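You operate a simulated robot arm through the tools that you are given. There is no shell and no other tool.

You are at the controls of a simulated robot arm. One attempt, no reset.

JOB
Run the block with the blue top through the patcher at 150 C.
Fine: lay it on the ribbed plate afterwards; the slide ends pulled out; the two blocks beside it and the dwell slider stay.

The check looks at the end state, three seconds after you hand in, the way a careful person would. Anything else that was tipped, shoved, dropped, spilled or broken makes it a failure.

ROBOT AND FRAMES
A 6-joint arm with a two-finger parallel gripper, fixed in place. Base frame: the origin is at the foot of the arm, x ahead of it, y to its left, z up; the work surface is at about z = 0.8. Lengths are in m, angles in rad, forces in N, time in s.
With the tool pointing down near the work surface it reaches from about 0.32 to 0.7 m from the base axis. Its first joint turns from -2.897 to 2.897 rad. Payload 4.1 kg.
The TCP is the grasp point between the finger pads, 0.023 m short of the fingertips. In the tool frame z runs along the fingers and y along their closing line. Largest opening 0.094 m; finger width 0.038, thickness 0.01; the body of the gripper, 0.054 by 0.096 m, starts 0.039 m behind the TCP.
Orientation is told as [roll, pitch, yaw] about the base's x, y, z axes, in that order, counted from this pose: with the fingers straight down and closing along the base's y, the tool's x points along the base's -x, its y along +y and its z along -z.

CONTROLS
- The arm moves only by the tool move_arm. Its argument "moves" is a list of rows, each an object of numbers (a shift or turn left out is 0, a gripper value left out holds the last): "dx", "dy", "dz": the shift along the tool's x, y, z in m; "ax", "ay", "az": the turn, a rotation vector about the tool's x, y, z in degrees; "claw": the finger opening in m, from 0 to 0.094. In form: [{"dx": .., "dy": .., "dz": .., "ax": .., "ay": .., "az": .., "claw": ..}, ...]. A call has 1 to 20 rows; each row shifts and turns the commanded pose from where the row before left it, along the tool's axes as they then stand. Each row takes 0.2 s and may step no farther than 0.05 m and 0.15 rad from the row before; otherwise, or with a gripper value out of range, the whole call is refused. A pose out of reach is approached as far as the arm can. The call stops where the force on the tool passes 40 N (or 10 N more than at its start, if that is more) or the arm is blocked; 0.2 s more then pass. Each finger travels about 0.045 m/s and halts on what it meets, pressing with about 35 N; the grip force reading is that of the motor and also rises with nothing between the fingers. The clock runs only during rows and for 0.2 s after the last one: add rows that do not move to give the fingers time. It gives the time, the measured TCP pose, the force on the tool (base axes), the opening and the grip force at its end, in the units of the frame above (readings bear some noise), with the torque about the TCP (base axes, N m) and any sound that the robot's microphone picked up.
- Cameras (640 x 400 px; columns grow to the right, rows downward): "scene" is fixed at [0.0572, 0.5016, 1.3739]; the picture's right is [-0.29, -0.96, 0.00], its down [-0.83, 0.25, -0.49] and it looks along [0.47, -0.14, -0.87] (base axes); focal length 335 px, centre (320, 200). "wrist" rides on the gripper at [0.086, 0.016, -0.075] in the tool frame; the picture's right is [-0.18, 0.98, 0.00], its down [-0.58, -0.11, -0.81] and it looks along [-0.79, -0.15, 0.59] (tool axes); focal length 243 px, centre (320, 200). There is no depth. A picture from a camera that has moved, and an enlarged one, comes with that camera's place and axes in the base frame and with its lens. The place of the scene camera against the robot may be out by one fixed shift of up to 0.018 m in any direction.
- get_image(camera): a new picture of that camera. No time passes.
- move_column(by): slides the trunk up (or, below 0, down) by that many m; the arm rides with it, the base frame stays. It gives what a move gives, with no picture.
- close_up(camera, box): a new picture of the part [left, top, right, bottom] of that camera's present view, enlarged. No time passes.
- finish_job(): hands the job in; it is judged then, once.

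Places have to be worked out from the pictures, the camera data and where the tool is seen. Open the gripper and draw the arm clear of the work before you hand the job in, unless the task says otherwise.

The tools are called after "Call:" by a JSON object that holds its "api" and its "payload". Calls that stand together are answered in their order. move_arm: Moves the arm, as the interface text tells. Its arguments: {"type":"object","properties":{"moves":{"type":"array","items":{"type":"object","properties":{"dx":{"type":"number"},"dy":{"type":"number"},"dz":{"type":"number"},"ax":{"type":"number"},"ay":{"type":"number"},"az":{"type":"number"},"claw":{"type":"number"}}}}},"required":["moves"]} The other tools are called the same way: move_column (by) slides the trunk up or down; get_image (camera) takes a picture; close_up (camera, box) takes an enlarged picture of a part of a camera's view; finish_job () hands the job in.

At the start:

```text
time: 0.0
position: [0.2898, 0.3161, 1.0349]
tcp_rot: [0.001, -0.001, 0.0]
force: [-0.4, 0.6, 0.1]
wrist_torque: [0.02, -0.02, -0.01]
width: 0.0941
gripper_force: 0.1
trunk travel left (down, up): [-0.475, 0.115]
```

scene: 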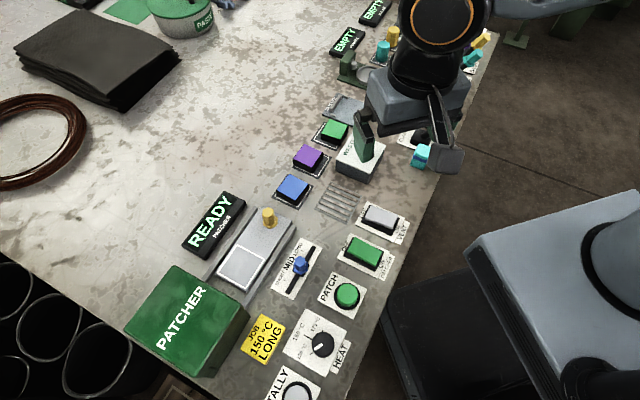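
wrist: 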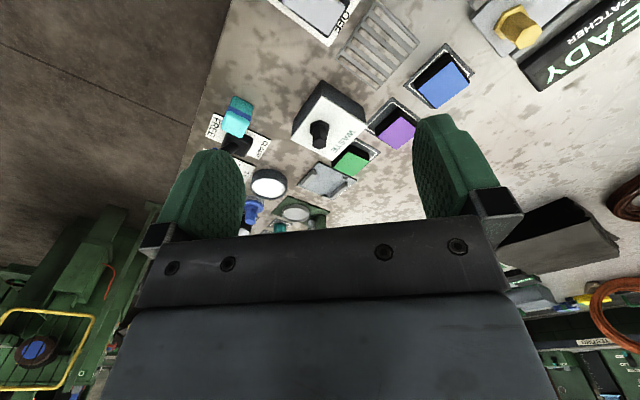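

I begin by looking closely at the panel and the machine to understand the controls before moving anything.

Call:
{"api": "close_up", "payload": {"camera": "scene", "box": [120, 180, 420, 400]}}

Call:
{"api": "close_up", "payload": {"camera": "scene", "box": [260, 80, 480, 240]}}

Call:
{"api": "close_up", "payload": {"camera": "scene", "box": [220, 220, 420, 400]}}

Call:
{"api": "close_up", "payload": {"camera": "wrist", "box": [180, 0, 640, 240]}}

```text
1.82 times, centred on (270, 290) of scene
camera zoom: at [0.0572, 0.5016, 1.3739], right [-0.29, -0.96, 0.0], down [-0.83, 0.25, -0.49], along [0.47, -0.14, -0.87], focal length 608 px, centre (411, 36)
```

zoom: 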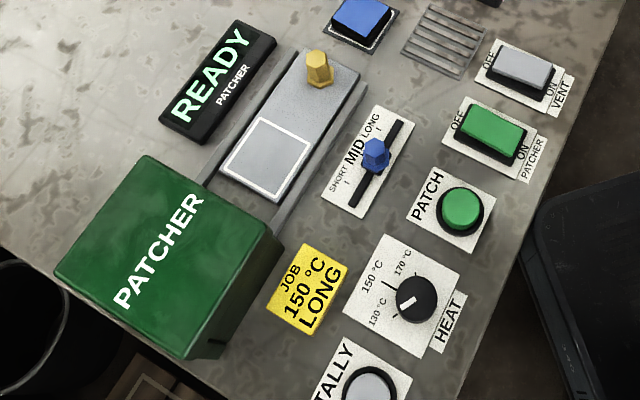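

```text
2.50 times, centred on (370, 160) of scene
camera zoom: at [0.0572, 0.5016, 1.3739], right [-0.29, -0.96, 0.0], down [-0.83, 0.25, -0.49], along [0.47, -0.14, -0.87], focal length 837 px, centre (195, 300)
```

zoom: 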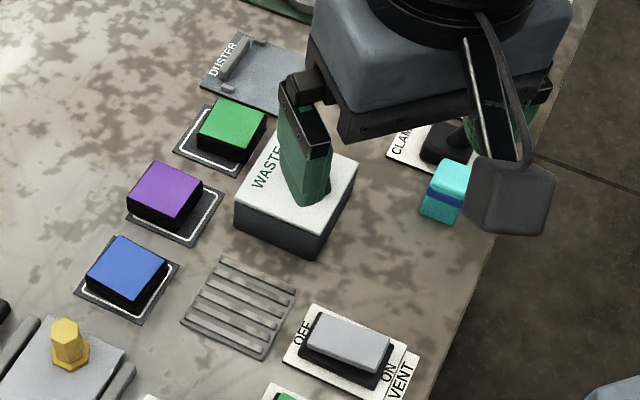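

```text
2.22 times, centred on (320, 310) of scene
camera zoom: at [0.0572, 0.5016, 1.3739], right [-0.29, -0.96, 0.0], down [-0.83, 0.25, -0.49], along [0.47, -0.14, -0.87], focal length 744 px, centre (320, -44)
```

zoom: 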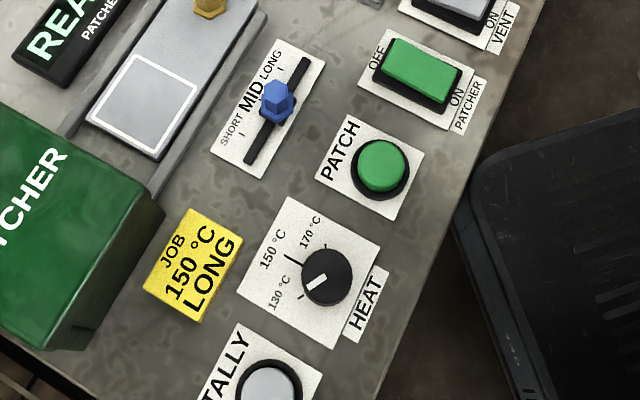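

```text
1.39 times, centred on (410, 120) of wrist
camera zoom: at [0.204, 0.3323, 1.1085], right [0.18, 0.98, 0.0], down [0.58, -0.11, 0.81], along [0.79, -0.15, -0.59], focal length 338 px, centre (195, 311)
```

zoom: 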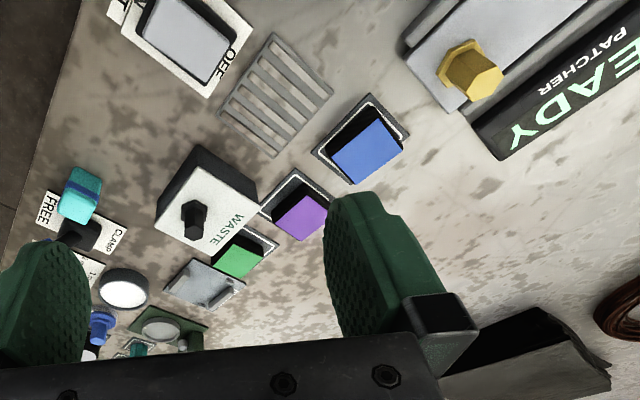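

The slide is pulled out and READY is lit, the heat pointer sits near 130 C and the dwell slider is on MID, which must stay. I'll turn the gripper 48° to the left in place at height, so the wrist camera looks toward the blue block and the slide.

Call:
{"api": "move_arm", "payload": {"moves": [{"az": -8}, {"az": -8}, {"az": -8}, {"az": -8}, {"az": -8}, {"az": -8}]}}

Call:
{"api": "get_image", "payload": {"camera": "wrist"}}

Call:
{"api": "get_image", "payload": {"camera": "scene"}}

```text
time: 1.4
position: [0.291, 0.3175, 1.0343]
tcp_rot: [-0.001, 0.0, 0.839]
force: [0.3, -0.5, 0.8]
wrist_torque: [-0.01, -0.01, 0.02]
width: 0.094
gripper_force: 0.0
trunk travel left (down, up): [-0.475, 0.115]
```

```text
taken
camera wrist: at [0.2207, 0.2627, 1.1088], right [-0.61, 0.79, 0.0], down [0.47, 0.36, 0.81], along [0.64, 0.49, -0.59], focal length 243 px, centre (320, 200)
```

wrist: 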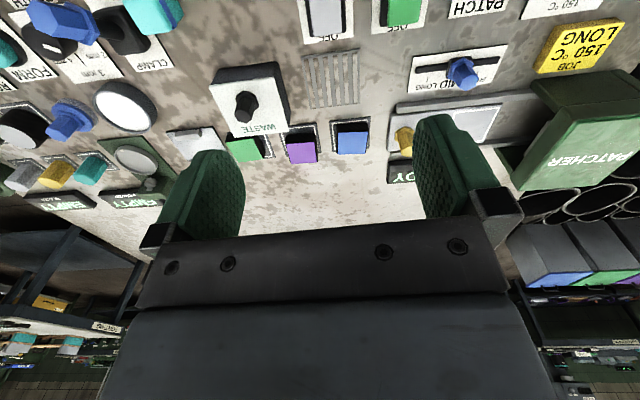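

```text
taken
```

scene: 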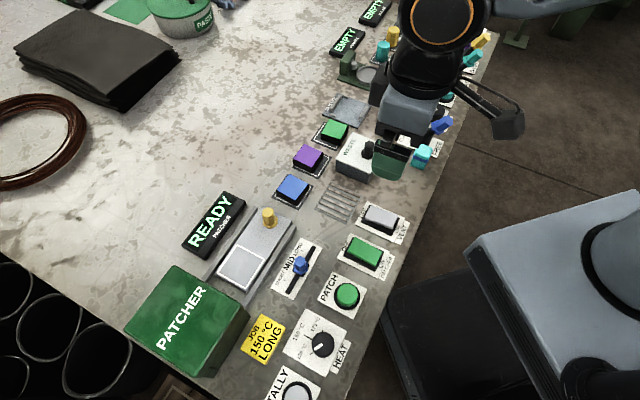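

The blocks, slide and panel appear to line up along roughly 128° in the base frame. I'll keep turning to a yaw of about 128°, which would make the fingers close across the slide axis, and look again.

Call:
{"api": "move_arm", "payload": {"moves": [{"az": -8}, {"az": -8}, {"az": -8}, {"az": -8}, {"az": -8}, {"az": -8}, {"az": -8}, {"az": -8}, {"az": -8}, {"az": -8}]}}

Call:
{"api": "get_image", "payload": {"camera": "wrist"}}

```text
time: 3.6
position: [0.2912, 0.3166, 1.0338]
tcp_rot: [0.0, -0.001, 2.238]
force: [-0.3, 0.6, -0.3]
wrist_torque: [0.0, -0.04, -0.03]
width: 0.0941
gripper_force: 0.0
trunk travel left (down, up): [-0.475, 0.115]
```

```text
taken
camera wrist: at [0.332, 0.2387, 1.1079], right [-0.89, -0.46, 0.0], down [-0.27, 0.52, 0.81], along [-0.37, 0.71, -0.59], focal length 243 px, centre (320, 200)
```

wrist: 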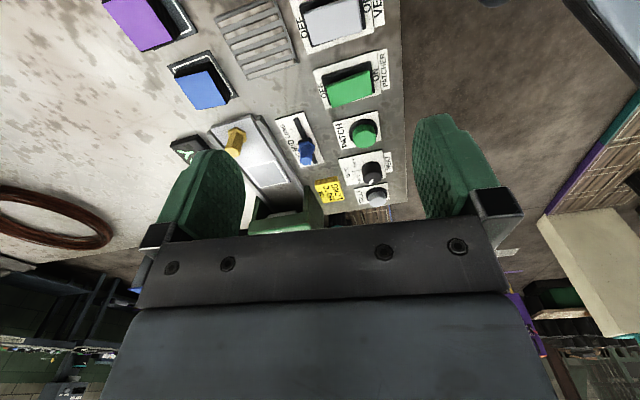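

The view now looks up the panel. I enlarge the interesting parts for position estimates and to read the switches.

Call:
{"api": "close_up", "payload": {"camera": "wrist", "box": [80, 0, 280, 125]}}

Call:
{"api": "close_up", "payload": {"camera": "wrist", "box": [160, 90, 420, 240]}}

Call:
{"api": "close_up", "payload": {"camera": "wrist", "box": [270, 0, 430, 110]}}

```text
3.20 times, centred on (180, 62) of wrist
camera zoom: at [0.332, 0.2387, 1.1079], right [-0.89, -0.46, 0.0], down [-0.27, 0.52, 0.81], along [-0.37, 0.71, -0.59], focal length 776 px, centre (768, 640)
```

zoom: 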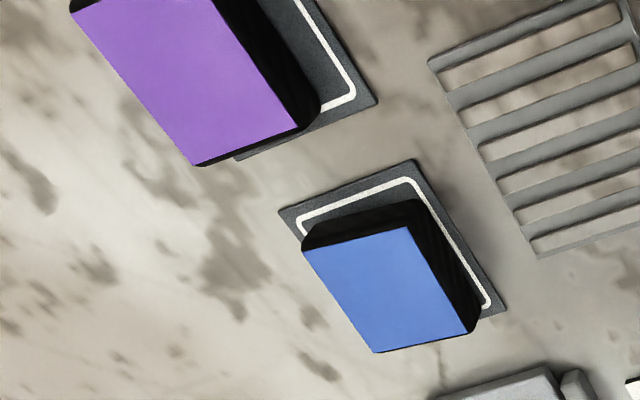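

```text
2.46 times, centred on (290, 165) of wrist
camera zoom: at [0.332, 0.2387, 1.1079], right [-0.89, -0.46, 0.0], down [-0.27, 0.52, 0.81], along [-0.37, 0.71, -0.59], focal length 597 px, centre (394, 286)
```

zoom: 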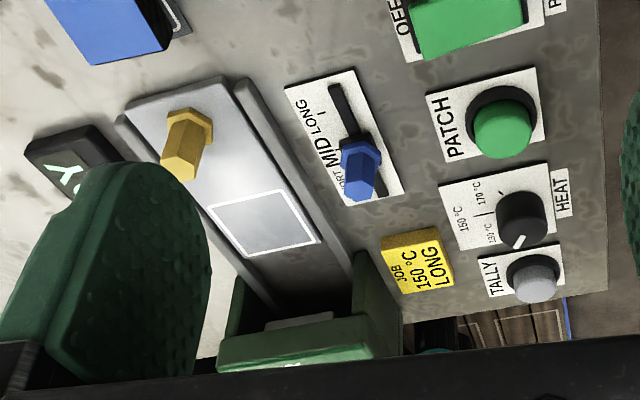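

```text
3.64 times, centred on (350, 55) of wrist
camera zoom: at [0.332, 0.2387, 1.1079], right [-0.89, -0.46, 0.0], down [-0.27, 0.52, 0.81], along [-0.37, 0.71, -0.59], focal length 882 px, centre (211, 727)
```

zoom: 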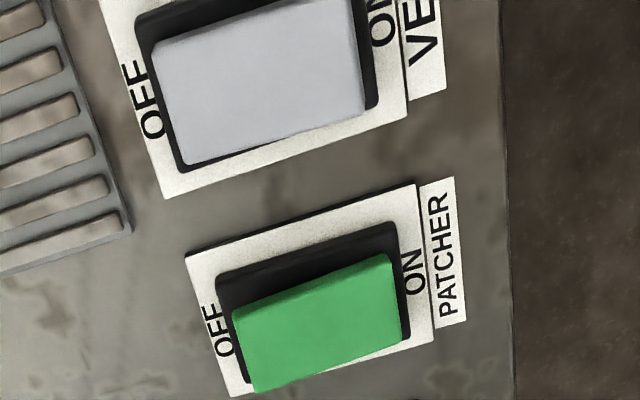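

Positions from the wrist view: blue block about (0.387, 0.447), slide square about (0.267, 0.570), slide handle about (0.332, 0.501), heat dial about (0.110, 0.469). I move above the dial at a safe height to read it closely.

Call:
{"api": "move_arm", "payload": {"moves": [{"dx": -0.0386, "dy": 0.008, "dz": 0.01}, {"dx": -0.0386, "dy": 0.008, "dz": 0.01}, {"dx": -0.0386, "dy": 0.008, "dz": 0.01}, {"dx": -0.0386, "dy": 0.008, "dz": 0.01}, {"dx": -0.0386, "dy": 0.008, "dz": 0.01}, {"dx": -0.0386, "dy": 0.008, "dz": 0.01}]}}

Call:
{"api": "get_image", "payload": {"camera": "wrist"}}

Call:
{"api": "get_image", "payload": {"camera": "scene"}}

```text
time: 5.0
position: [0.1102, 0.4714, 0.9739]
tcp_rot: [-0.001, -0.001, 2.234]
force: [0.1, 0.8, -0.3]
wrist_torque: [-0.05, 0.0, 0.0]
width: 0.0938
gripper_force: 0.0
trunk travel left (down, up): [-0.475, 0.115]
```

```text
taken
camera wrist: at [0.1516, 0.3922, 1.048], right [-0.89, -0.46, 0.0], down [-0.27, 0.53, 0.81], along [-0.37, 0.72, -0.59], focal length 243 px, centre (320, 200)
```

wrist: 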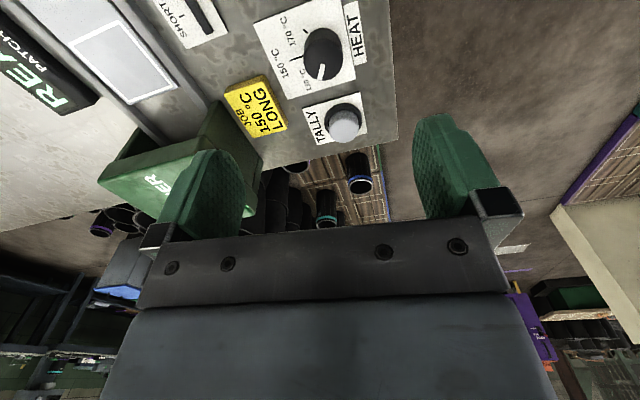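

```text
taken
```

scene: 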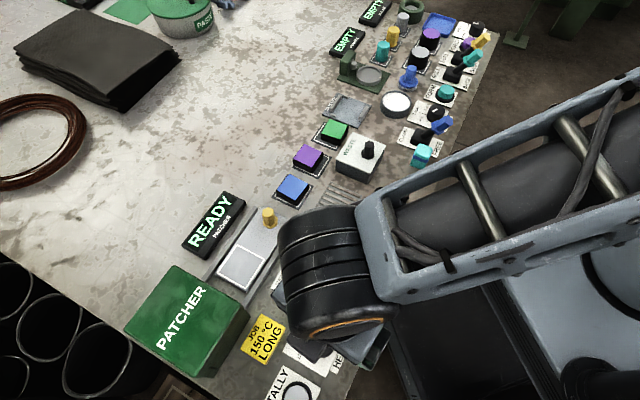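

Call:
{"api": "close_up", "payload": {"camera": "wrist", "box": [220, 0, 400, 150]}}

Call:
{"api": "close_up", "payload": {"camera": "wrist", "box": [270, 0, 370, 100]}}

```text
2.67 times, centred on (310, 75) of wrist
camera zoom: at [0.1516, 0.3922, 1.048], right [-0.89, -0.46, 0.0], down [-0.27, 0.53, 0.81], along [-0.37, 0.72, -0.59], focal length 647 px, centre (347, 533)
```

zoom: 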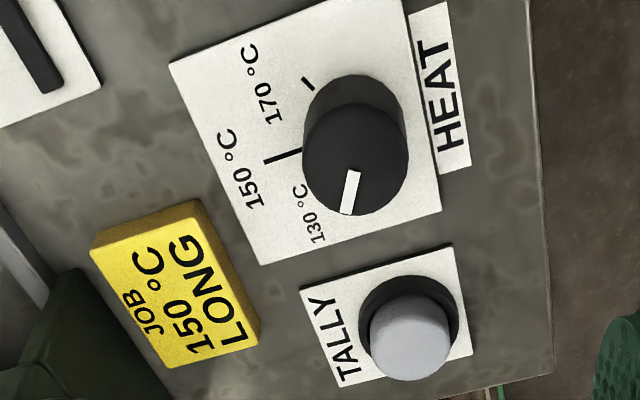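

```text
4.00 times, centred on (320, 50) of wrist
camera zoom: at [0.1516, 0.3922, 1.048], right [-0.89, -0.46, 0.0], down [-0.27, 0.53, 0.81], along [-0.37, 0.72, -0.59], focal length 970 px, centre (320, 800)
```

zoom: 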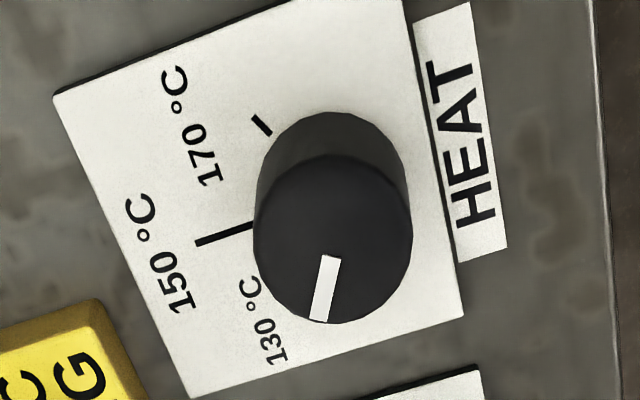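

The dial reads: pointer at about 105° (the hidden 130 C tick), the 150 C tick at about 46°, so it needs about 59° clockwise. Knob centre is about (0.1036, 0.478), top about 0.826; I lower above it with the fingers at 0.065 and check the centring.

Call:
{"api": "move_arm", "payload": {"moves": [{"dx": -0.0051, "dy": 0.0005, "dz": 0.03, "claw": 0.065}, {"dx": -0.0051, "dy": 0.0005, "dz": 0.03}, {"dz": 0.033}, {}, {}]}}

Call:
{"api": "get_image", "payload": {"camera": "wrist"}}

```text
time: 6.2
position: [0.1027, 0.4768, 0.8831]
tcp_rot: [0.0, 0.0, 2.234]
force: [-0.1, -0.2, 0.2]
wrist_torque: [0.01, 0.0, 0.0]
width: 0.0651
gripper_force: 0.1
trunk travel left (down, up): [-0.475, 0.115]
```

```text
taken
camera wrist: at [0.1435, 0.3976, 0.9565], right [-0.89, -0.46, 0.0], down [-0.27, 0.53, 0.81], along [-0.37, 0.72, -0.59], focal length 243 px, centre (320, 200)
```

wrist: 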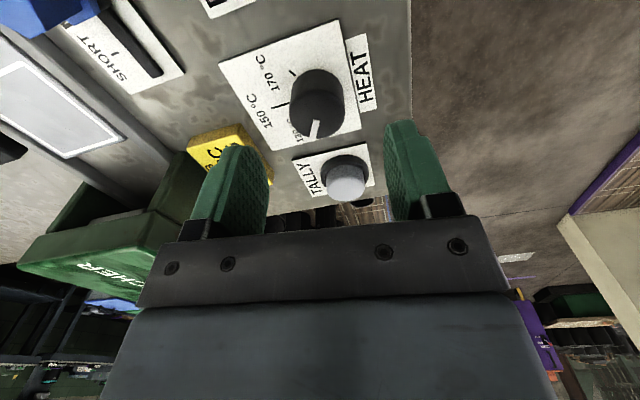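

Call:
{"api": "close_up", "payload": {"camera": "wrist", "box": [250, 50, 400, 150]}}

```text
4.00 times, centred on (325, 100) of wrist
camera zoom: at [0.1435, 0.3976, 0.9565], right [-0.89, -0.46, 0.0], down [-0.27, 0.53, 0.81], along [-0.37, 0.72, -0.59], focal length 970 px, centre (300, 600)
```

zoom: 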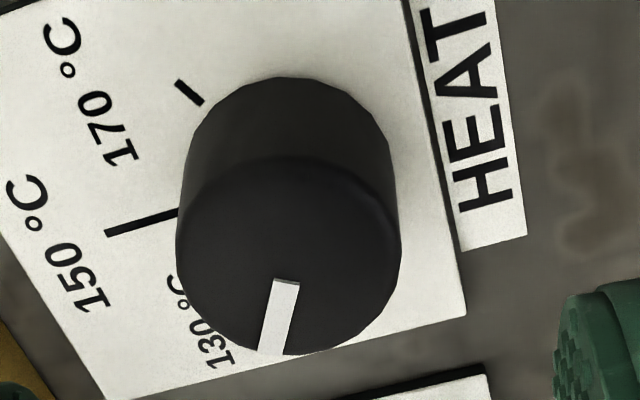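

The knob centre now triangulates to (0.103, 0.479), top 0.823, so I shift about 3 mm and lower until the fingertips straddle it just above the plate, without closing yet.

Call:
{"api": "move_arm", "payload": {"moves": [{"dx": -0.0027, "dy": -0.0021, "dz": 0.02}, {"dz": 0.02}, {"dz": 0.011}, {}]}}

Call:
{"api": "get_image", "payload": {"camera": "wrist"}}

```text
time: 7.2
position: [0.1018, 0.4809, 0.8326]
tcp_rot: [0.0, 0.0, 2.234]
force: [0.5, -0.3, -0.1]
wrist_torque: [0.01, 0.02, 0.0]
width: 0.0649
gripper_force: 0.1
trunk travel left (down, up): [-0.475, 0.115]
```

```text
taken
camera wrist: at [0.1417, 0.4024, 0.9058], right [-0.89, -0.46, 0.0], down [-0.27, 0.53, 0.81], along [-0.37, 0.72, -0.59], focal length 243 px, centre (320, 200)
```

wrist: 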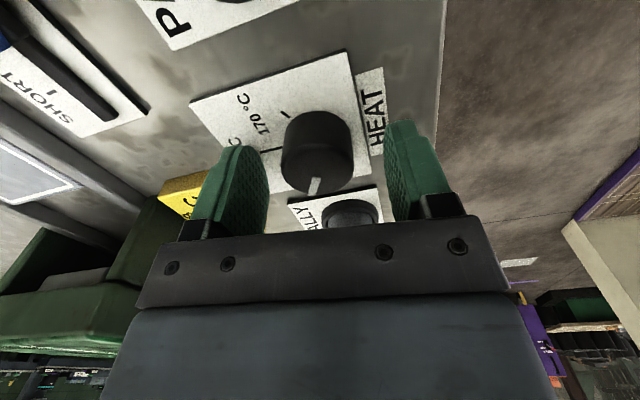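

The knob sits between the fingers near the centre. I close on it and check width and force.

Call:
{"api": "move_arm", "payload": {"moves": [{"claw": 0.03}, {}, {}, {}]}}

Call:
{"api": "close_up", "payload": {"camera": "wrist", "box": [220, 70, 420, 210]}}

```text
time: 8.2
position: [0.1003, 0.4818, 0.8313]
tcp_rot: [0.0, 0.001, 2.234]
force: [3.4, 3.5, -0.2]
wrist_torque: [0.0, 0.32, 0.02]
width: 0.0346
gripper_force: 45.1
trunk travel left (down, up): [-0.475, 0.115]
```

```text
2.86 times, centred on (320, 140) of wrist
camera zoom: at [0.1422, 0.4026, 0.9059], right [-0.89, -0.46, 0.0], down [-0.27, 0.53, 0.81], along [-0.37, 0.72, -0.59], focal length 693 px, centre (320, 371)
```

zoom: 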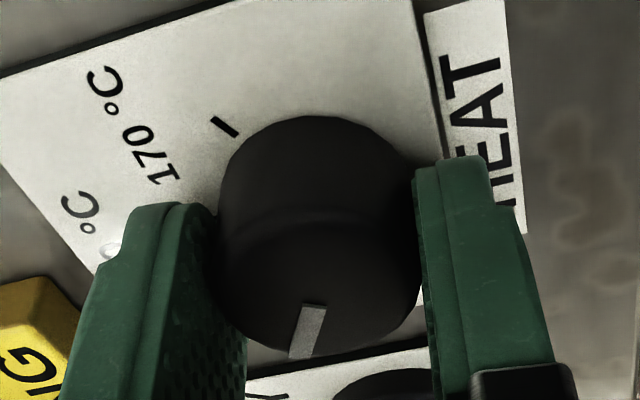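

Gripped at 0.0346 m width. I turn clockwise from above (tool az positive) 30° first and check that the pointer follows.

Call:
{"api": "move_arm", "payload": {"moves": [{"dy": -0.001, "az": 7.4}, {"az": 7.4}, {"az": 7.4}, {"az": 7.4}]}}

Call:
{"api": "get_image", "payload": {"camera": "wrist"}}

```text
time: 9.2
position: [0.1031, 0.4827, 0.832]
tcp_rot: [-0.001, -0.004, 1.716]
force: [-1.4, 5.9, 25.2]
wrist_torque: [-1.04, 0.35, 0.0]
width: 0.0351
gripper_force: 45.1
trunk travel left (down, up): [-0.475, 0.115]
```

```text
taken
camera wrist: at [0.0998, 0.3933, 0.9055], right [-1.0, 0.04, 0.0], down [0.02, 0.59, 0.81], along [0.03, 0.81, -0.59], focal length 243 px, centre (320, 200)
```

wrist: 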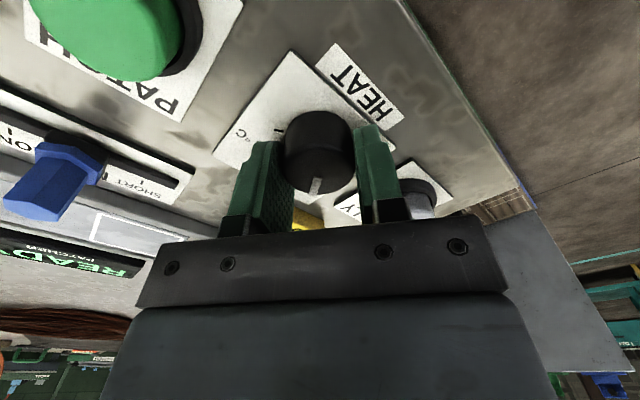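

The pointer turned but the tool feels 25 N upward. I look closely to see what is touching before going on.

Call:
{"api": "close_up", "payload": {"camera": "wrist", "box": [220, 60, 460, 240]}}

Call:
{"api": "get_image", "payload": {"camera": "scene"}}

```text
2.22 times, centred on (340, 150) of wrist
camera zoom: at [0.0998, 0.3933, 0.9055], right [-1.0, 0.04, 0.0], down [0.02, 0.59, 0.81], along [0.03, 0.81, -0.59], focal length 539 px, centre (276, 311)
```

zoom: 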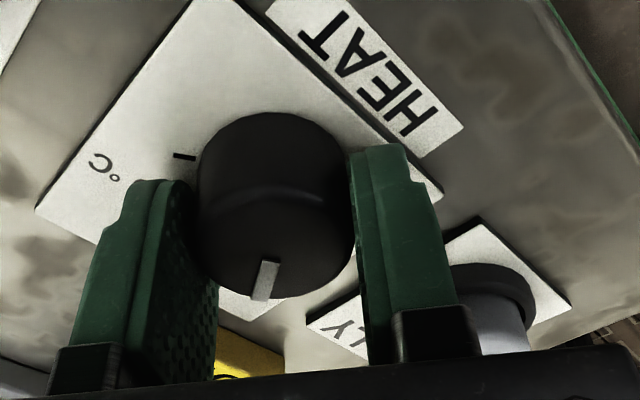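

```text
taken
```

scene: 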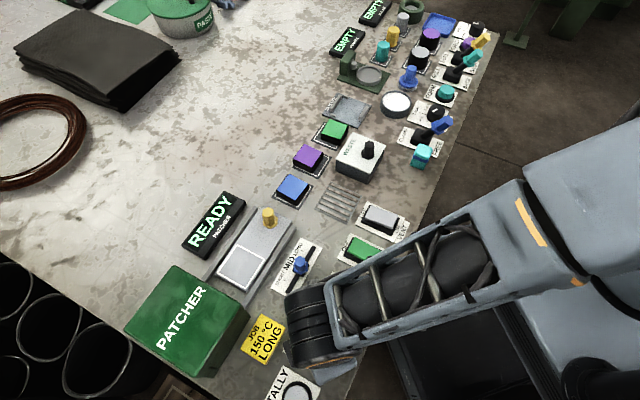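

The knob follows (pointer now about 79°). To relieve the upward load I lift the commanded pose by 1.5 mm and read the force again.

Call:
{"api": "move_arm", "payload": {"moves": [{"dz": -0.0015}, {}]}}

```text
time: 9.8
position: [0.1033, 0.4818, 0.8319]
tcp_rot: [0.001, -0.003, 1.718]
force: [-3.6, 10.3, 9.9]
wrist_torque: [1.18, 0.65, -0.01]
width: 0.0349
gripper_force: 45.3
trunk travel left (down, up): [-0.475, 0.115]
```

The load is just the stiff grip on the knob (it dropped to 10 N). I add small relieving corrections and turn a further 15°.

Call:
{"api": "move_arm", "payload": {"moves": [{"dx": -0.0007, "dy": 0.0003, "dz": -0.0005, "az": 5}, {"az": 5}, {"az": 5}, {}]}}

```text
time: 10.8
position: [0.1042, 0.4822, 0.8317]
tcp_rot: [0.001, 0.003, 1.454]
force: [4.1, 8.8, -3.6]
wrist_torque: [1.35, 0.1, 0.02]
width: 0.0345
gripper_force: 45.1
trunk travel left (down, up): [-0.475, 0.115]
```

The turn is at 44.7° with mild forces. I turn the last ~14.5° and look at the pointer against the 150 C tick.

Call:
{"api": "move_arm", "payload": {"moves": [{"dx": -0.0005, "az": 5}, {"az": 5}, {"az": 4.5}, {}]}}

Call:
{"api": "close_up", "payload": {"camera": "wrist", "box": [220, 60, 460, 240]}}

```text
time: 11.8
position: [0.1055, 0.4822, 0.8319]
tcp_rot: [0.0, 0.005, 1.201]
force: [21.4, -0.6, -11.9]
wrist_torque: [0.71, -0.24, 0.05]
width: 0.0347
gripper_force: 45.2
trunk travel left (down, up): [-0.475, 0.115]
```

```text
2.22 times, centred on (340, 150) of wrist
camera zoom: at [0.0589, 0.4068, 0.9062], right [-0.85, 0.53, 0.0], down [0.31, 0.51, 0.8], along [0.42, 0.68, -0.59], focal length 539 px, centre (276, 311)
```

zoom: 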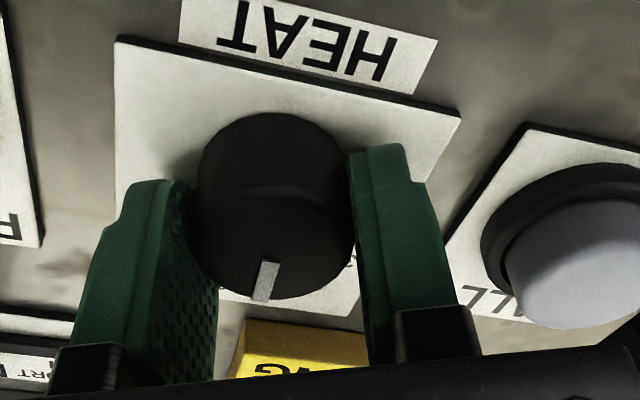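

The turn total is 59°. I relieve the side force a little, then open the fingers and rise straight up to view the pointer unobstructed.

Call:
{"api": "move_arm", "payload": {"moves": [{"dx": -0.0004, "dy": -0.0011, "dz": 0.0008}, {}, {"claw": 0.065}, {}, {}, {"dz": -0.02}, {"dz": -0.04}, {"dz": -0.04}]}}

Call:
{"api": "get_image", "payload": {"camera": "wrist"}}

Call:
{"api": "close_up", "payload": {"camera": "wrist", "box": [240, 20, 400, 140]}}

Call:
{"api": "get_image", "payload": {"camera": "scene"}}

```text
time: 13.6
position: [0.1027, 0.4842, 0.9335]
tcp_rot: [0.0, 0.0, 1.202]
force: [-0.3, -0.3, -0.3]
wrist_torque: [0.0, -0.01, -0.02]
width: 0.0649
gripper_force: 0.0
trunk travel left (down, up): [-0.475, 0.115]
```

```text
taken
camera wrist: at [0.0563, 0.4076, 1.0067], right [-0.85, 0.53, 0.0], down [0.31, 0.5, 0.81], along [0.42, 0.69, -0.59], focal length 243 px, centre (320, 200)
```

wrist: 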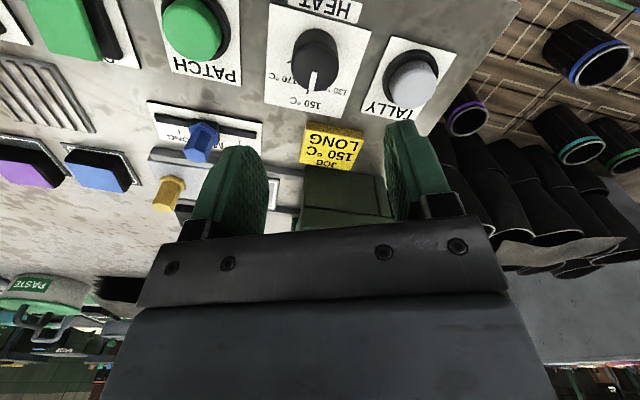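

```text
3.33 times, centred on (320, 80) of wrist
camera zoom: at [0.0563, 0.4076, 1.0067], right [-0.85, 0.53, 0.0], down [0.31, 0.5, 0.81], along [0.42, 0.69, -0.59], focal length 809 px, centre (320, 600)
```

zoom: 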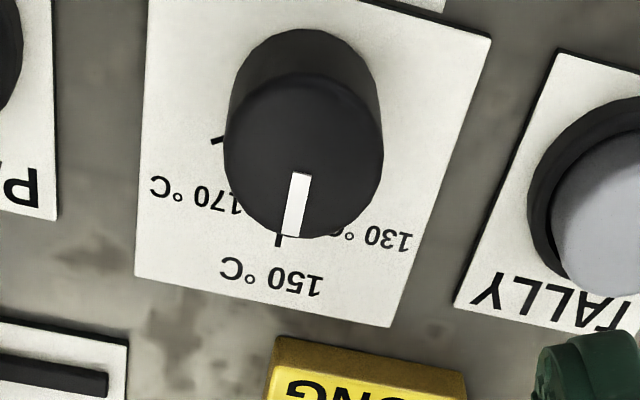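

```text
taken
```

scene: 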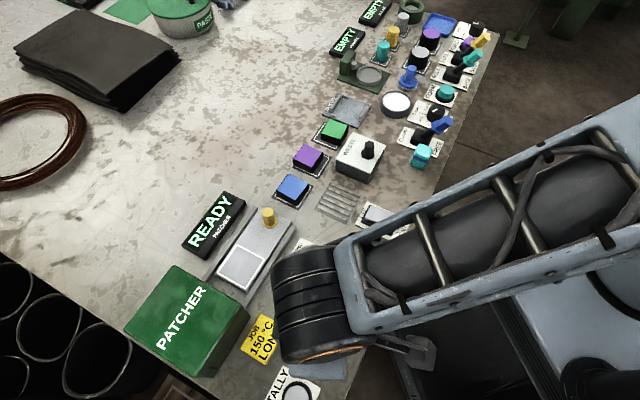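

The pointer is close but seems about 4–5° short of the 150 tick. I tilt the hand 25° so the camera looks more steeply down on the dial and reduces parallax.

Call:
{"api": "move_arm", "payload": {"moves": [{"ay": 8.3}, {"ay": 8.3}, {"ay": 8.3}, {}]}}

Call:
{"api": "get_image", "payload": {"camera": "wrist"}}

```text
time: 14.6
position: [0.1043, 0.4825, 0.9323]
tcp_rot: [0.001, 0.437, 1.203]
force: [0.4, -0.1, 0.0]
wrist_torque: [-0.02, 0.03, -0.01]
width: 0.0647
gripper_force: 0.1
trunk travel left (down, up): [-0.475, 0.115]
```

```text
taken
camera wrist: at [0.0722, 0.4438, 1.0356], right [-0.86, 0.51, -0.08], down [0.41, 0.77, 0.48], along [0.31, 0.38, -0.87], focal length 243 px, centre (320, 200)
```

wrist: 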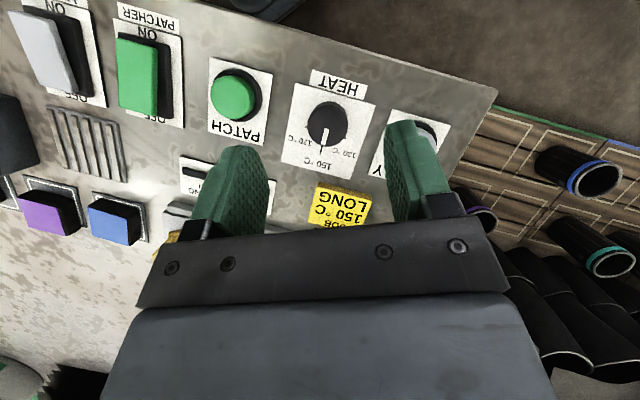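

Call:
{"api": "close_up", "payload": {"camera": "wrist", "box": [275, 70, 385, 180]}}

Call:
{"api": "close_up", "payload": {"camera": "wrist", "box": [0, 0, 290, 160]}}

```text
3.64 times, centred on (330, 125) of wrist
camera zoom: at [0.0722, 0.4438, 1.0356], right [-0.86, 0.51, -0.08], down [0.41, 0.77, 0.48], along [0.31, 0.38, -0.87], focal length 882 px, centre (284, 473)
```

zoom: 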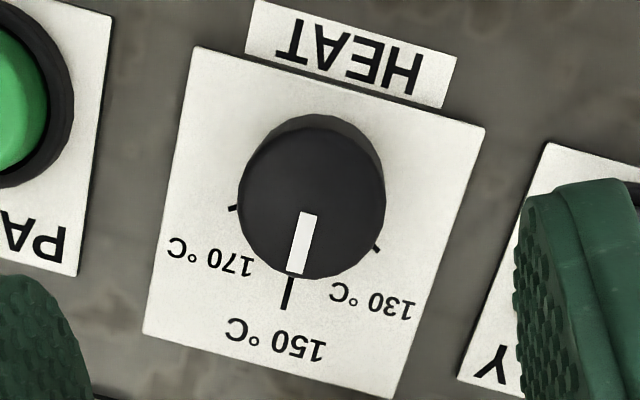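

```text
2.21 times, centred on (145, 80) of wrist
camera zoom: at [0.0722, 0.4438, 1.0356], right [-0.86, 0.51, -0.08], down [0.41, 0.77, 0.48], along [0.31, 0.38, -0.87], focal length 535 px, centre (706, 465)
```

zoom: 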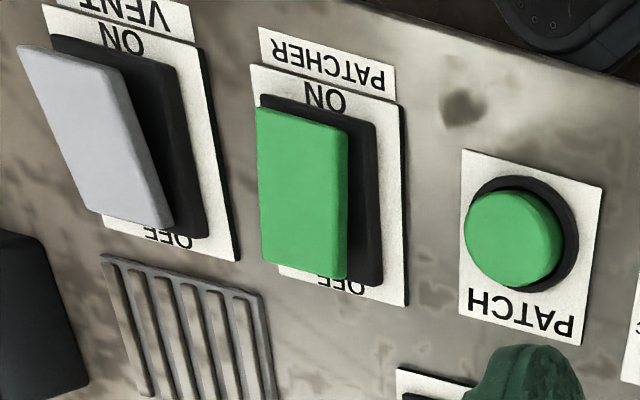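

The dial now clearly reads 150 C (pointer 46.5°, tick 45.5°); PATCHER is ON, VENT is OFF. I straighten the hand, travel at height to above the blue block and turn to about 133° yaw.

Call:
{"api": "move_arm", "payload": {"moves": [{"ay": -8.3}, {"ay": -8.3}, {"ay": -8.3, "dz": -0.01, "claw": 0.08}, {"dx": -0.0115, "dy": -0.0461, "dz": -0.005}, {"dx": -0.0115, "dy": -0.0461, "dz": -0.005}, {"dx": -0.0115, "dy": -0.0461, "dz": -0.005}, {"dx": -0.0115, "dy": -0.0461, "dz": -0.005}, {"dx": -0.0115, "dy": -0.0461, "dz": -0.005}, {"dx": -0.0115, "dy": -0.0461}, {"az": -8}, {"az": -8}, {"az": -8}, {"az": -8}, {"az": -8}, {"az": -8}, {"az": -8}, {"az": -8}, {}]}}

Call:
{"api": "get_image", "payload": {"camera": "wrist"}}

Call:
{"api": "get_image", "payload": {"camera": "scene"}}

```text
time: 18.4
position: [0.3879, 0.4485, 0.9667]
tcp_rot: [-0.001, 0.0, 2.321]
force: [-1.1, -0.2, -0.3]
wrist_torque: [0.0, -0.01, 0.0]
width: 0.08
gripper_force: 0.0
trunk travel left (down, up): [-0.475, 0.115]
```

```text
taken
camera wrist: at [0.4349, 0.3739, 1.0408], right [-0.84, -0.54, 0.0], down [-0.32, 0.5, 0.81], along [-0.43, 0.68, -0.59], focal length 243 px, centre (320, 200)
```

wrist: 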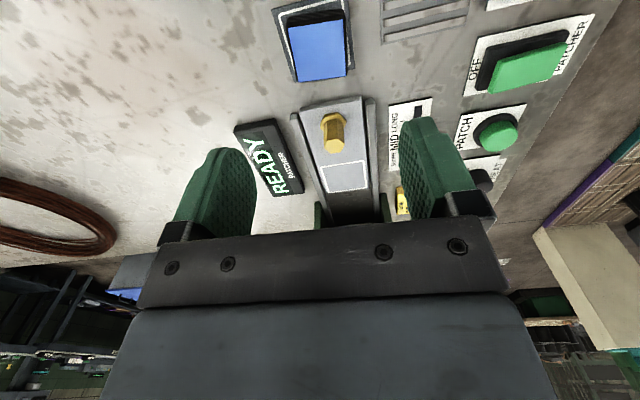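

```text
taken
```

scene: 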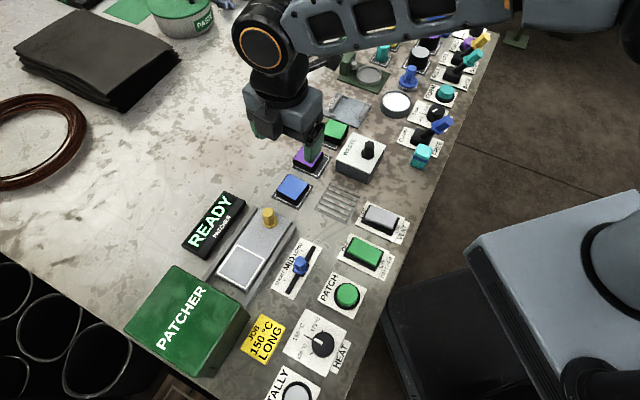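

Call:
{"api": "close_up", "payload": {"camera": "wrist", "box": [260, 0, 400, 90]}}

Call:
{"api": "close_up", "payload": {"camera": "wrist", "box": [220, 80, 440, 235]}}

```text
4.44 times, centred on (330, 45) of wrist
camera zoom: at [0.4349, 0.3739, 1.0408], right [-0.84, -0.54, 0.0], down [-0.32, 0.5, 0.81], along [-0.43, 0.68, -0.59], focal length 1078 px, centre (276, 889)
```

zoom: 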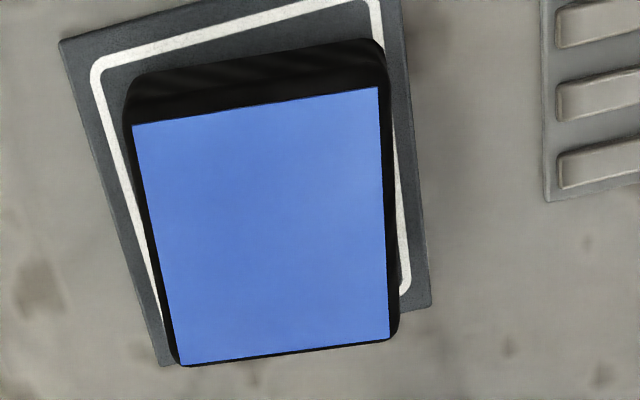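

```text
2.58 times, centred on (330, 158) of wrist
camera zoom: at [0.4349, 0.3739, 1.0408], right [-0.84, -0.54, 0.0], down [-0.32, 0.5, 0.81], along [-0.43, 0.68, -0.59], focal length 626 px, centre (294, 310)
```

zoom: 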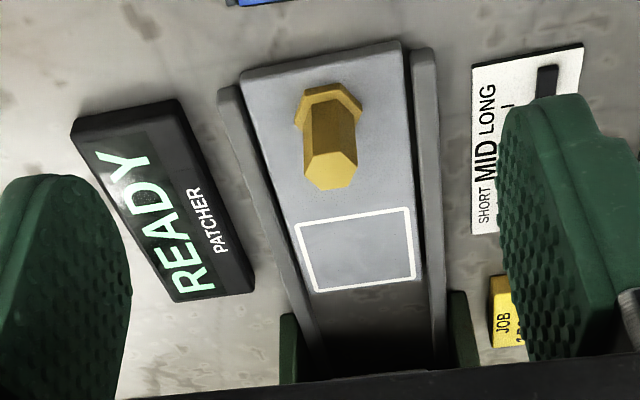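

The block is at about (0.3865, 0.4515), rotated to 130°, 42.5 mm square, top about 0.823; the slide axis is about 135° with its square at (0.267, 0.571). I align to the block, narrow the fingers to 0.06 so they clear the ribbed plate, and go halfway down to check.

Call:
{"api": "move_arm", "payload": {"moves": [{"dx": -0.0038, "dy": -0.0015, "az": 3, "claw": 0.06}, {"dz": 0.03}, {"dz": 0.03}, {"dz": 0.026}, {}]}}

Call:
{"api": "get_image", "payload": {"camera": "wrist"}}

Call:
{"api": "close_up", "payload": {"camera": "wrist", "box": [230, 40, 430, 180]}}

```text
time: 19.6
position: [0.3868, 0.4529, 0.8799]
tcp_rot: [0.001, 0.001, 2.267]
force: [0.6, 0.5, 0.7]
wrist_torque: [-0.01, -0.04, 0.04]
width: 0.0601
gripper_force: 0.2
trunk travel left (down, up): [-0.475, 0.115]
```

```text
taken
camera wrist: at [0.4305, 0.3753, 0.9529], right [-0.87, -0.49, 0.0], down [-0.29, 0.52, 0.81], along [-0.39, 0.7, -0.59], focal length 243 px, centre (320, 200)
```

wrist: 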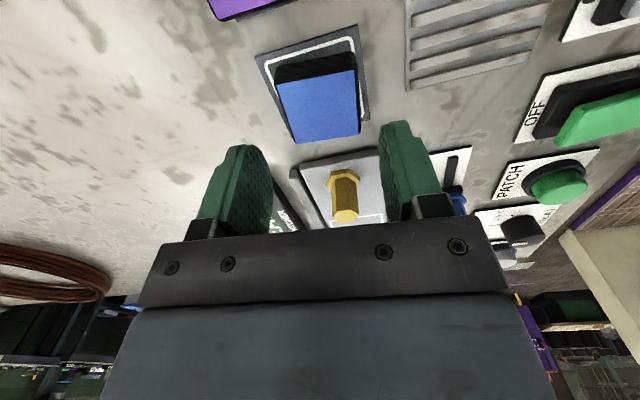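

```text
2.86 times, centred on (330, 110) of wrist
camera zoom: at [0.4305, 0.3753, 0.9529], right [-0.87, -0.49, 0.0], down [-0.29, 0.52, 0.81], along [-0.39, 0.7, -0.59], focal length 693 px, centre (291, 457)
```

zoom: 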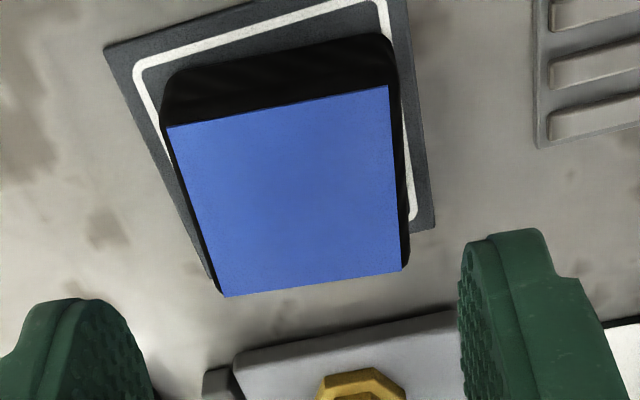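

Block centre is confirmed at (0.3867, 0.4511), aligned within a millimetre. I lower so the fingertips are about 6 mm above the table, and read forces before closing.

Call:
{"api": "move_arm", "payload": {"moves": [{"dz": 0.02}, {"dz": 0.02}, {"dz": 0.0095}, {}]}}

Call:
{"api": "close_up", "payload": {"camera": "wrist", "box": [200, 60, 460, 240]}}

```text
time: 20.6
position: [0.3851, 0.4526, 0.8307]
tcp_rot: [-0.003, -0.001, 2.267]
force: [-0.3, 0.2, 0.8]
wrist_torque: [0.01, 0.0, 0.0]
width: 0.06
gripper_force: 0.0
trunk travel left (down, up): [-0.475, 0.115]
```

```text
2.22 times, centred on (330, 150) of wrist
camera zoom: at [0.4279, 0.3747, 0.9044], right [-0.87, -0.49, 0.0], down [-0.29, 0.52, 0.81], along [-0.39, 0.7, -0.59], focal length 539 px, centre (298, 311)
```

zoom: 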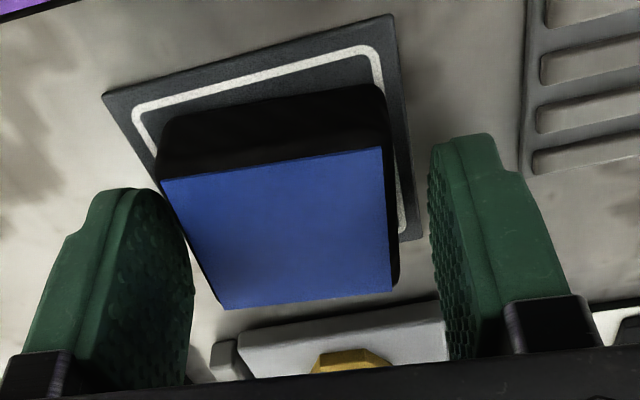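

The block is centred between the pads with free clearance on both sides. I close the gripper on it.

Call:
{"api": "move_arm", "payload": {"moves": [{"claw": 0.036}, {}, {}, {}]}}

Call:
{"api": "close_up", "payload": {"camera": "wrist", "box": [200, 60, 460, 240]}}

```text
time: 21.6
position: [0.3834, 0.4526, 0.8315]
tcp_rot: [0.001, 0.0, 2.268]
force: [-0.1, 0.6, -0.1]
wrist_torque: [0.02, -0.01, 0.0]
width: 0.0469
gripper_force: 34.5
trunk travel left (down, up): [-0.475, 0.115]
```

```text
2.22 times, centred on (330, 150) of wrist
camera zoom: at [0.4279, 0.3747, 0.9045], right [-0.87, -0.49, 0.0], down [-0.29, 0.52, 0.81], along [-0.39, 0.7, -0.59], focal length 539 px, centre (298, 311)
```

zoom: 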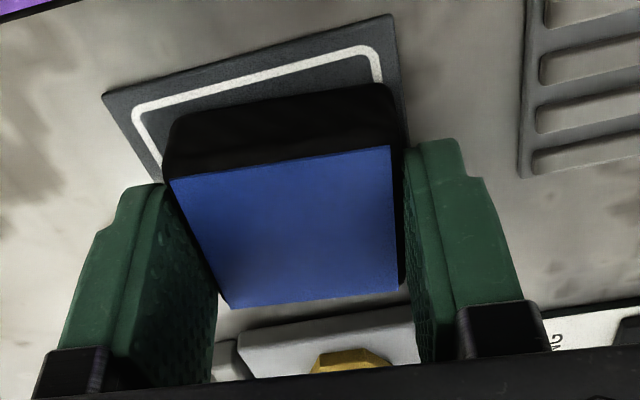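

The grip holds at 0.047 m (the black body is slightly wider than the blue top). I lift straight up and check it comes along cleanly.

Call:
{"api": "move_arm", "payload": {"moves": [{"dz": -0.01}, {"dz": -0.03}, {"dz": -0.03}, {"dz": -0.03}, {}]}}

Call:
{"api": "get_image", "payload": {"camera": "wrist"}}

Call:
{"api": "get_image", "payload": {"camera": "scene"}}

```text
time: 22.8
position: [0.3839, 0.4512, 0.932]
tcp_rot: [-0.001, 0.0, 2.268]
force: [0.0, 0.6, 0.4]
wrist_torque: [0.03, 0.02, -0.02]
width: 0.036
gripper_force: 0.1
trunk travel left (down, up): [-0.475, 0.115]
```

```text
taken
camera wrist: at [0.4272, 0.3746, 1.0051], right [-0.87, -0.49, 0.0], down [-0.29, 0.52, 0.81], along [-0.39, 0.7, -0.59], focal length 243 px, centre (320, 200)
```

wrist: 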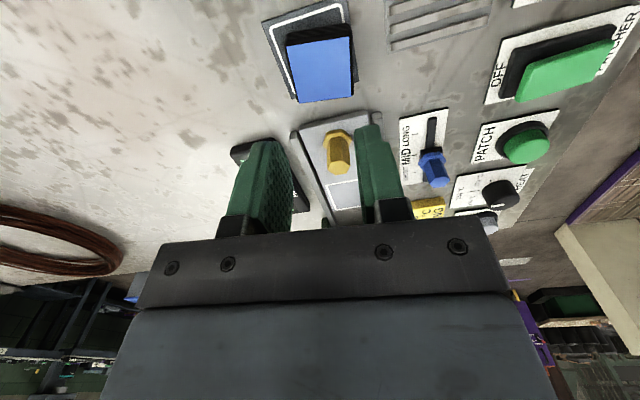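

```text
taken
```

scene: 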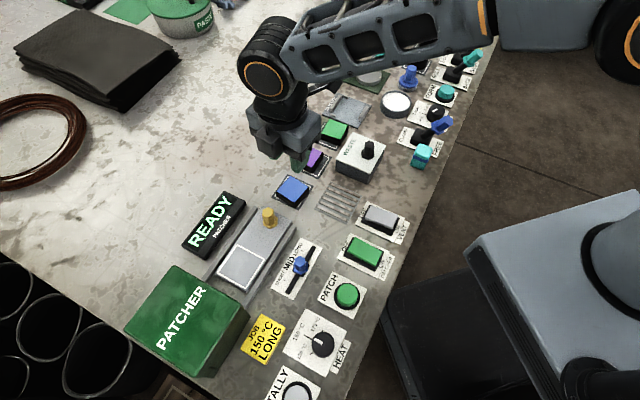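

The fingers closed to 0.036 and the block stayed behind, so it slipped out. I inspect the block's new pose and side shape before trying again.

Call:
{"api": "close_up", "payload": {"camera": "wrist", "box": [250, 0, 370, 110]}}

Call:
{"api": "close_up", "payload": {"camera": "scene", "box": [260, 110, 380, 230]}}

```text
3.64 times, centred on (310, 55) of wrist
camera zoom: at [0.4272, 0.3746, 1.0051], right [-0.87, -0.49, 0.0], down [-0.29, 0.52, 0.81], along [-0.39, 0.7, -0.59], focal length 882 px, centre (356, 727)
```

zoom: 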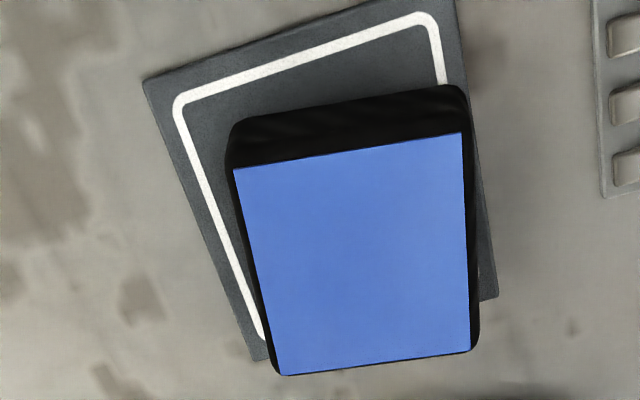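

```text
3.33 times, centred on (320, 170) of scene
camera zoom: at [0.0572, 0.5016, 1.3739], right [-0.29, -0.96, 0.0], down [-0.83, 0.25, -0.49], along [0.47, -0.14, -0.87], focal length 1116 px, centre (320, 300)
```

zoom: 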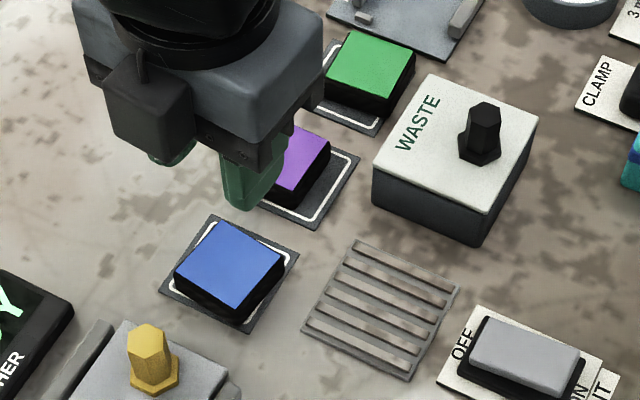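

The block was only nudged about 6 mm on its pad (now about (0.3813, 0.4535), yaw 127.5°), still upright. I reopen, re-align and descend again, aiming deeper this time.

Call:
{"api": "move_arm", "payload": {"moves": [{"dx": -0.0038, "dy": 0.0006, "az": 2.4, "claw": 0.06}, {}, {}, {"dz": 0.03}, {"dz": 0.025}, {}]}}

Call:
{"api": "close_up", "payload": {"camera": "wrist", "box": [230, 40, 430, 180]}}

```text
time: 24.2
position: [0.3829, 0.4547, 0.8761]
tcp_rot: [-0.001, 0.001, 2.224]
force: [-0.5, -0.3, -0.6]
wrist_torque: [0.0, 0.0, -0.04]
width: 0.0599
gripper_force: 0.1
trunk travel left (down, up): [-0.475, 0.115]
```

```text
2.86 times, centred on (330, 110) of wrist
camera zoom: at [0.4222, 0.375, 0.9503], right [-0.89, -0.45, 0.0], down [-0.27, 0.53, 0.81], along [-0.36, 0.72, -0.59], focal length 693 px, centre (291, 457)
```

zoom: 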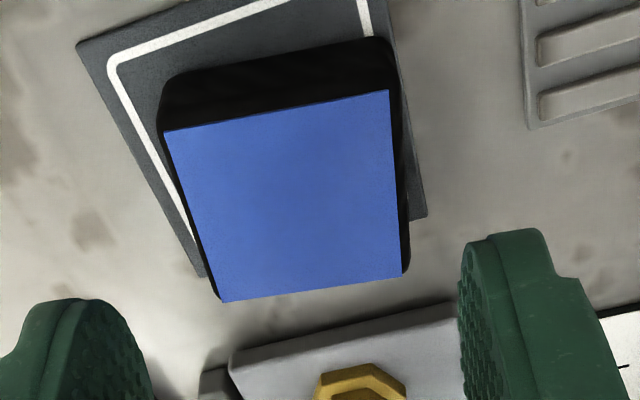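

Aligned within a millimetre at yaw 127.4°. I descend to fingertips about 4.5 mm above the nominal table and check for contact.

Call:
{"api": "move_arm", "payload": {"moves": [{"dx": -0.0008, "dy": 0.0004, "dz": 0.02}, {"dz": 0.02}, {"dz": 0.005}, {"dz": 0.002}, {"dz": 0.001}, {}]}}

```text
time: 25.6
position: [0.3822, 0.4567, 0.8288]
tcp_rot: [0.002, 0.001, 2.226]
force: [-0.1, -0.4, 0.5]
wrist_torque: [-0.01, -0.02, 0.01]
width: 0.0599
gripper_force: 0.1
trunk travel left (down, up): [-0.475, 0.115]
```

No contact yet at 0.828. I creep down another 2 mm in half-millimetre steps and read the force.

Call:
{"api": "move_arm", "payload": {"moves": [{"dz": 0.0007}, {"dz": 0.0007}, {"dz": 0.0006}, {}]}}

Call:
{"api": "close_up", "payload": {"camera": "wrist", "box": [200, 60, 460, 240]}}

```text
time: 26.6
position: [0.383, 0.4549, 0.8268]
tcp_rot: [0.001, -0.002, 2.226]
force: [-0.9, -0.2, -1.1]
wrist_torque: [-0.01, -0.01, -0.02]
width: 0.06
gripper_force: 0.0
trunk travel left (down, up): [-0.475, 0.115]
```

```text
2.22 times, centred on (330, 150) of wrist
camera zoom: at [0.4225, 0.3764, 0.9], right [-0.89, -0.45, 0.0], down [-0.27, 0.53, 0.81], along [-0.36, 0.72, -0.59], focal length 539 px, centre (298, 311)
```

zoom: 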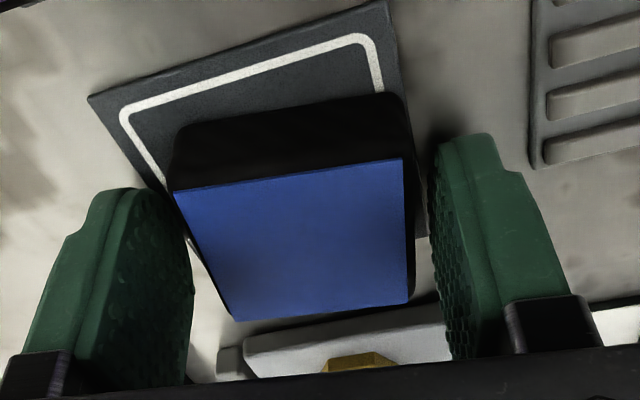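

No contact and the block is well between the pads, about 4–5 mm deeper than before. I close with a tighter target.

Call:
{"api": "move_arm", "payload": {"moves": [{"claw": 0.0}, {}, {}, {}, {}]}}

Call:
{"api": "close_up", "payload": {"camera": "wrist", "box": [200, 60, 460, 240]}}

```text
time: 27.8
position: [0.3828, 0.4552, 0.8263]
tcp_rot: [0.001, 0.0, 2.225]
force: [0.0, -0.8, -1.1]
wrist_torque: [0.02, 0.0, 0.01]
width: 0.0472
gripper_force: 35.0
trunk travel left (down, up): [-0.475, 0.115]
```

```text
2.22 times, centred on (330, 150) of wrist
camera zoom: at [0.4225, 0.3765, 0.9001], right [-0.89, -0.45, 0.0], down [-0.27, 0.53, 0.81], along [-0.36, 0.72, -0.59], focal length 539 px, centre (298, 311)
```

zoom: 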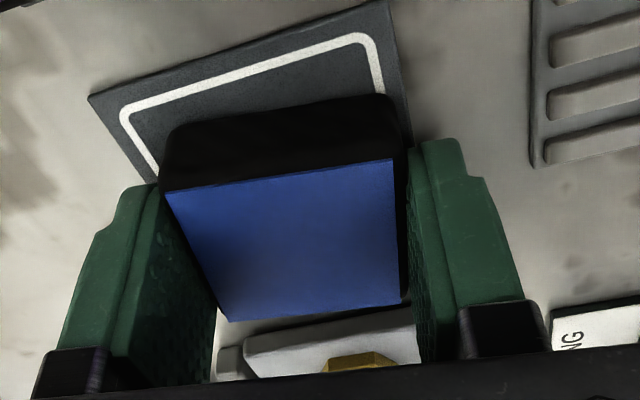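

Width 0.0472 at 35 N. I lift slowly, 2 mm per step, for a centimetre and check the grip.

Call:
{"api": "move_arm", "payload": {"moves": [{"dz": -0.002}, {"dz": -0.002}, {"dz": -0.002}, {"dz": -0.002}, {"dz": -0.002}, {}]}}

Call:
{"api": "close_up", "payload": {"camera": "wrist", "box": [200, 60, 460, 240]}}

```text
time: 29.2
position: [0.3822, 0.4549, 0.8371]
tcp_rot: [-0.001, 0.0, 2.227]
force: [0.4, 0.1, -0.4]
wrist_torque: [0.01, 0.02, -0.02]
width: 0.0475
gripper_force: 35.2
trunk travel left (down, up): [-0.475, 0.115]
```

```text
2.22 times, centred on (330, 150) of wrist
camera zoom: at [0.4227, 0.3757, 0.9109], right [-0.89, -0.45, 0.0], down [-0.27, 0.53, 0.81], along [-0.36, 0.72, -0.59], focal length 539 px, centre (298, 311)
```

zoom: 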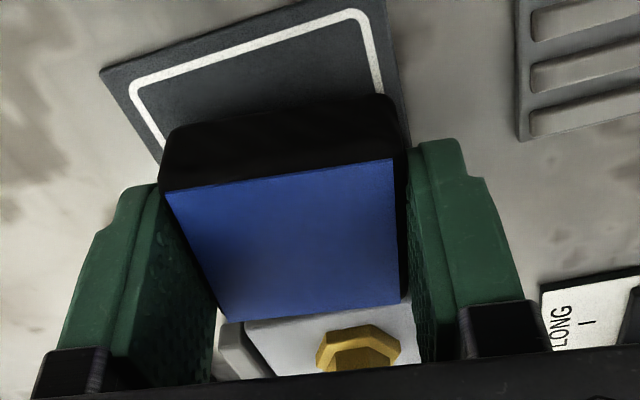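

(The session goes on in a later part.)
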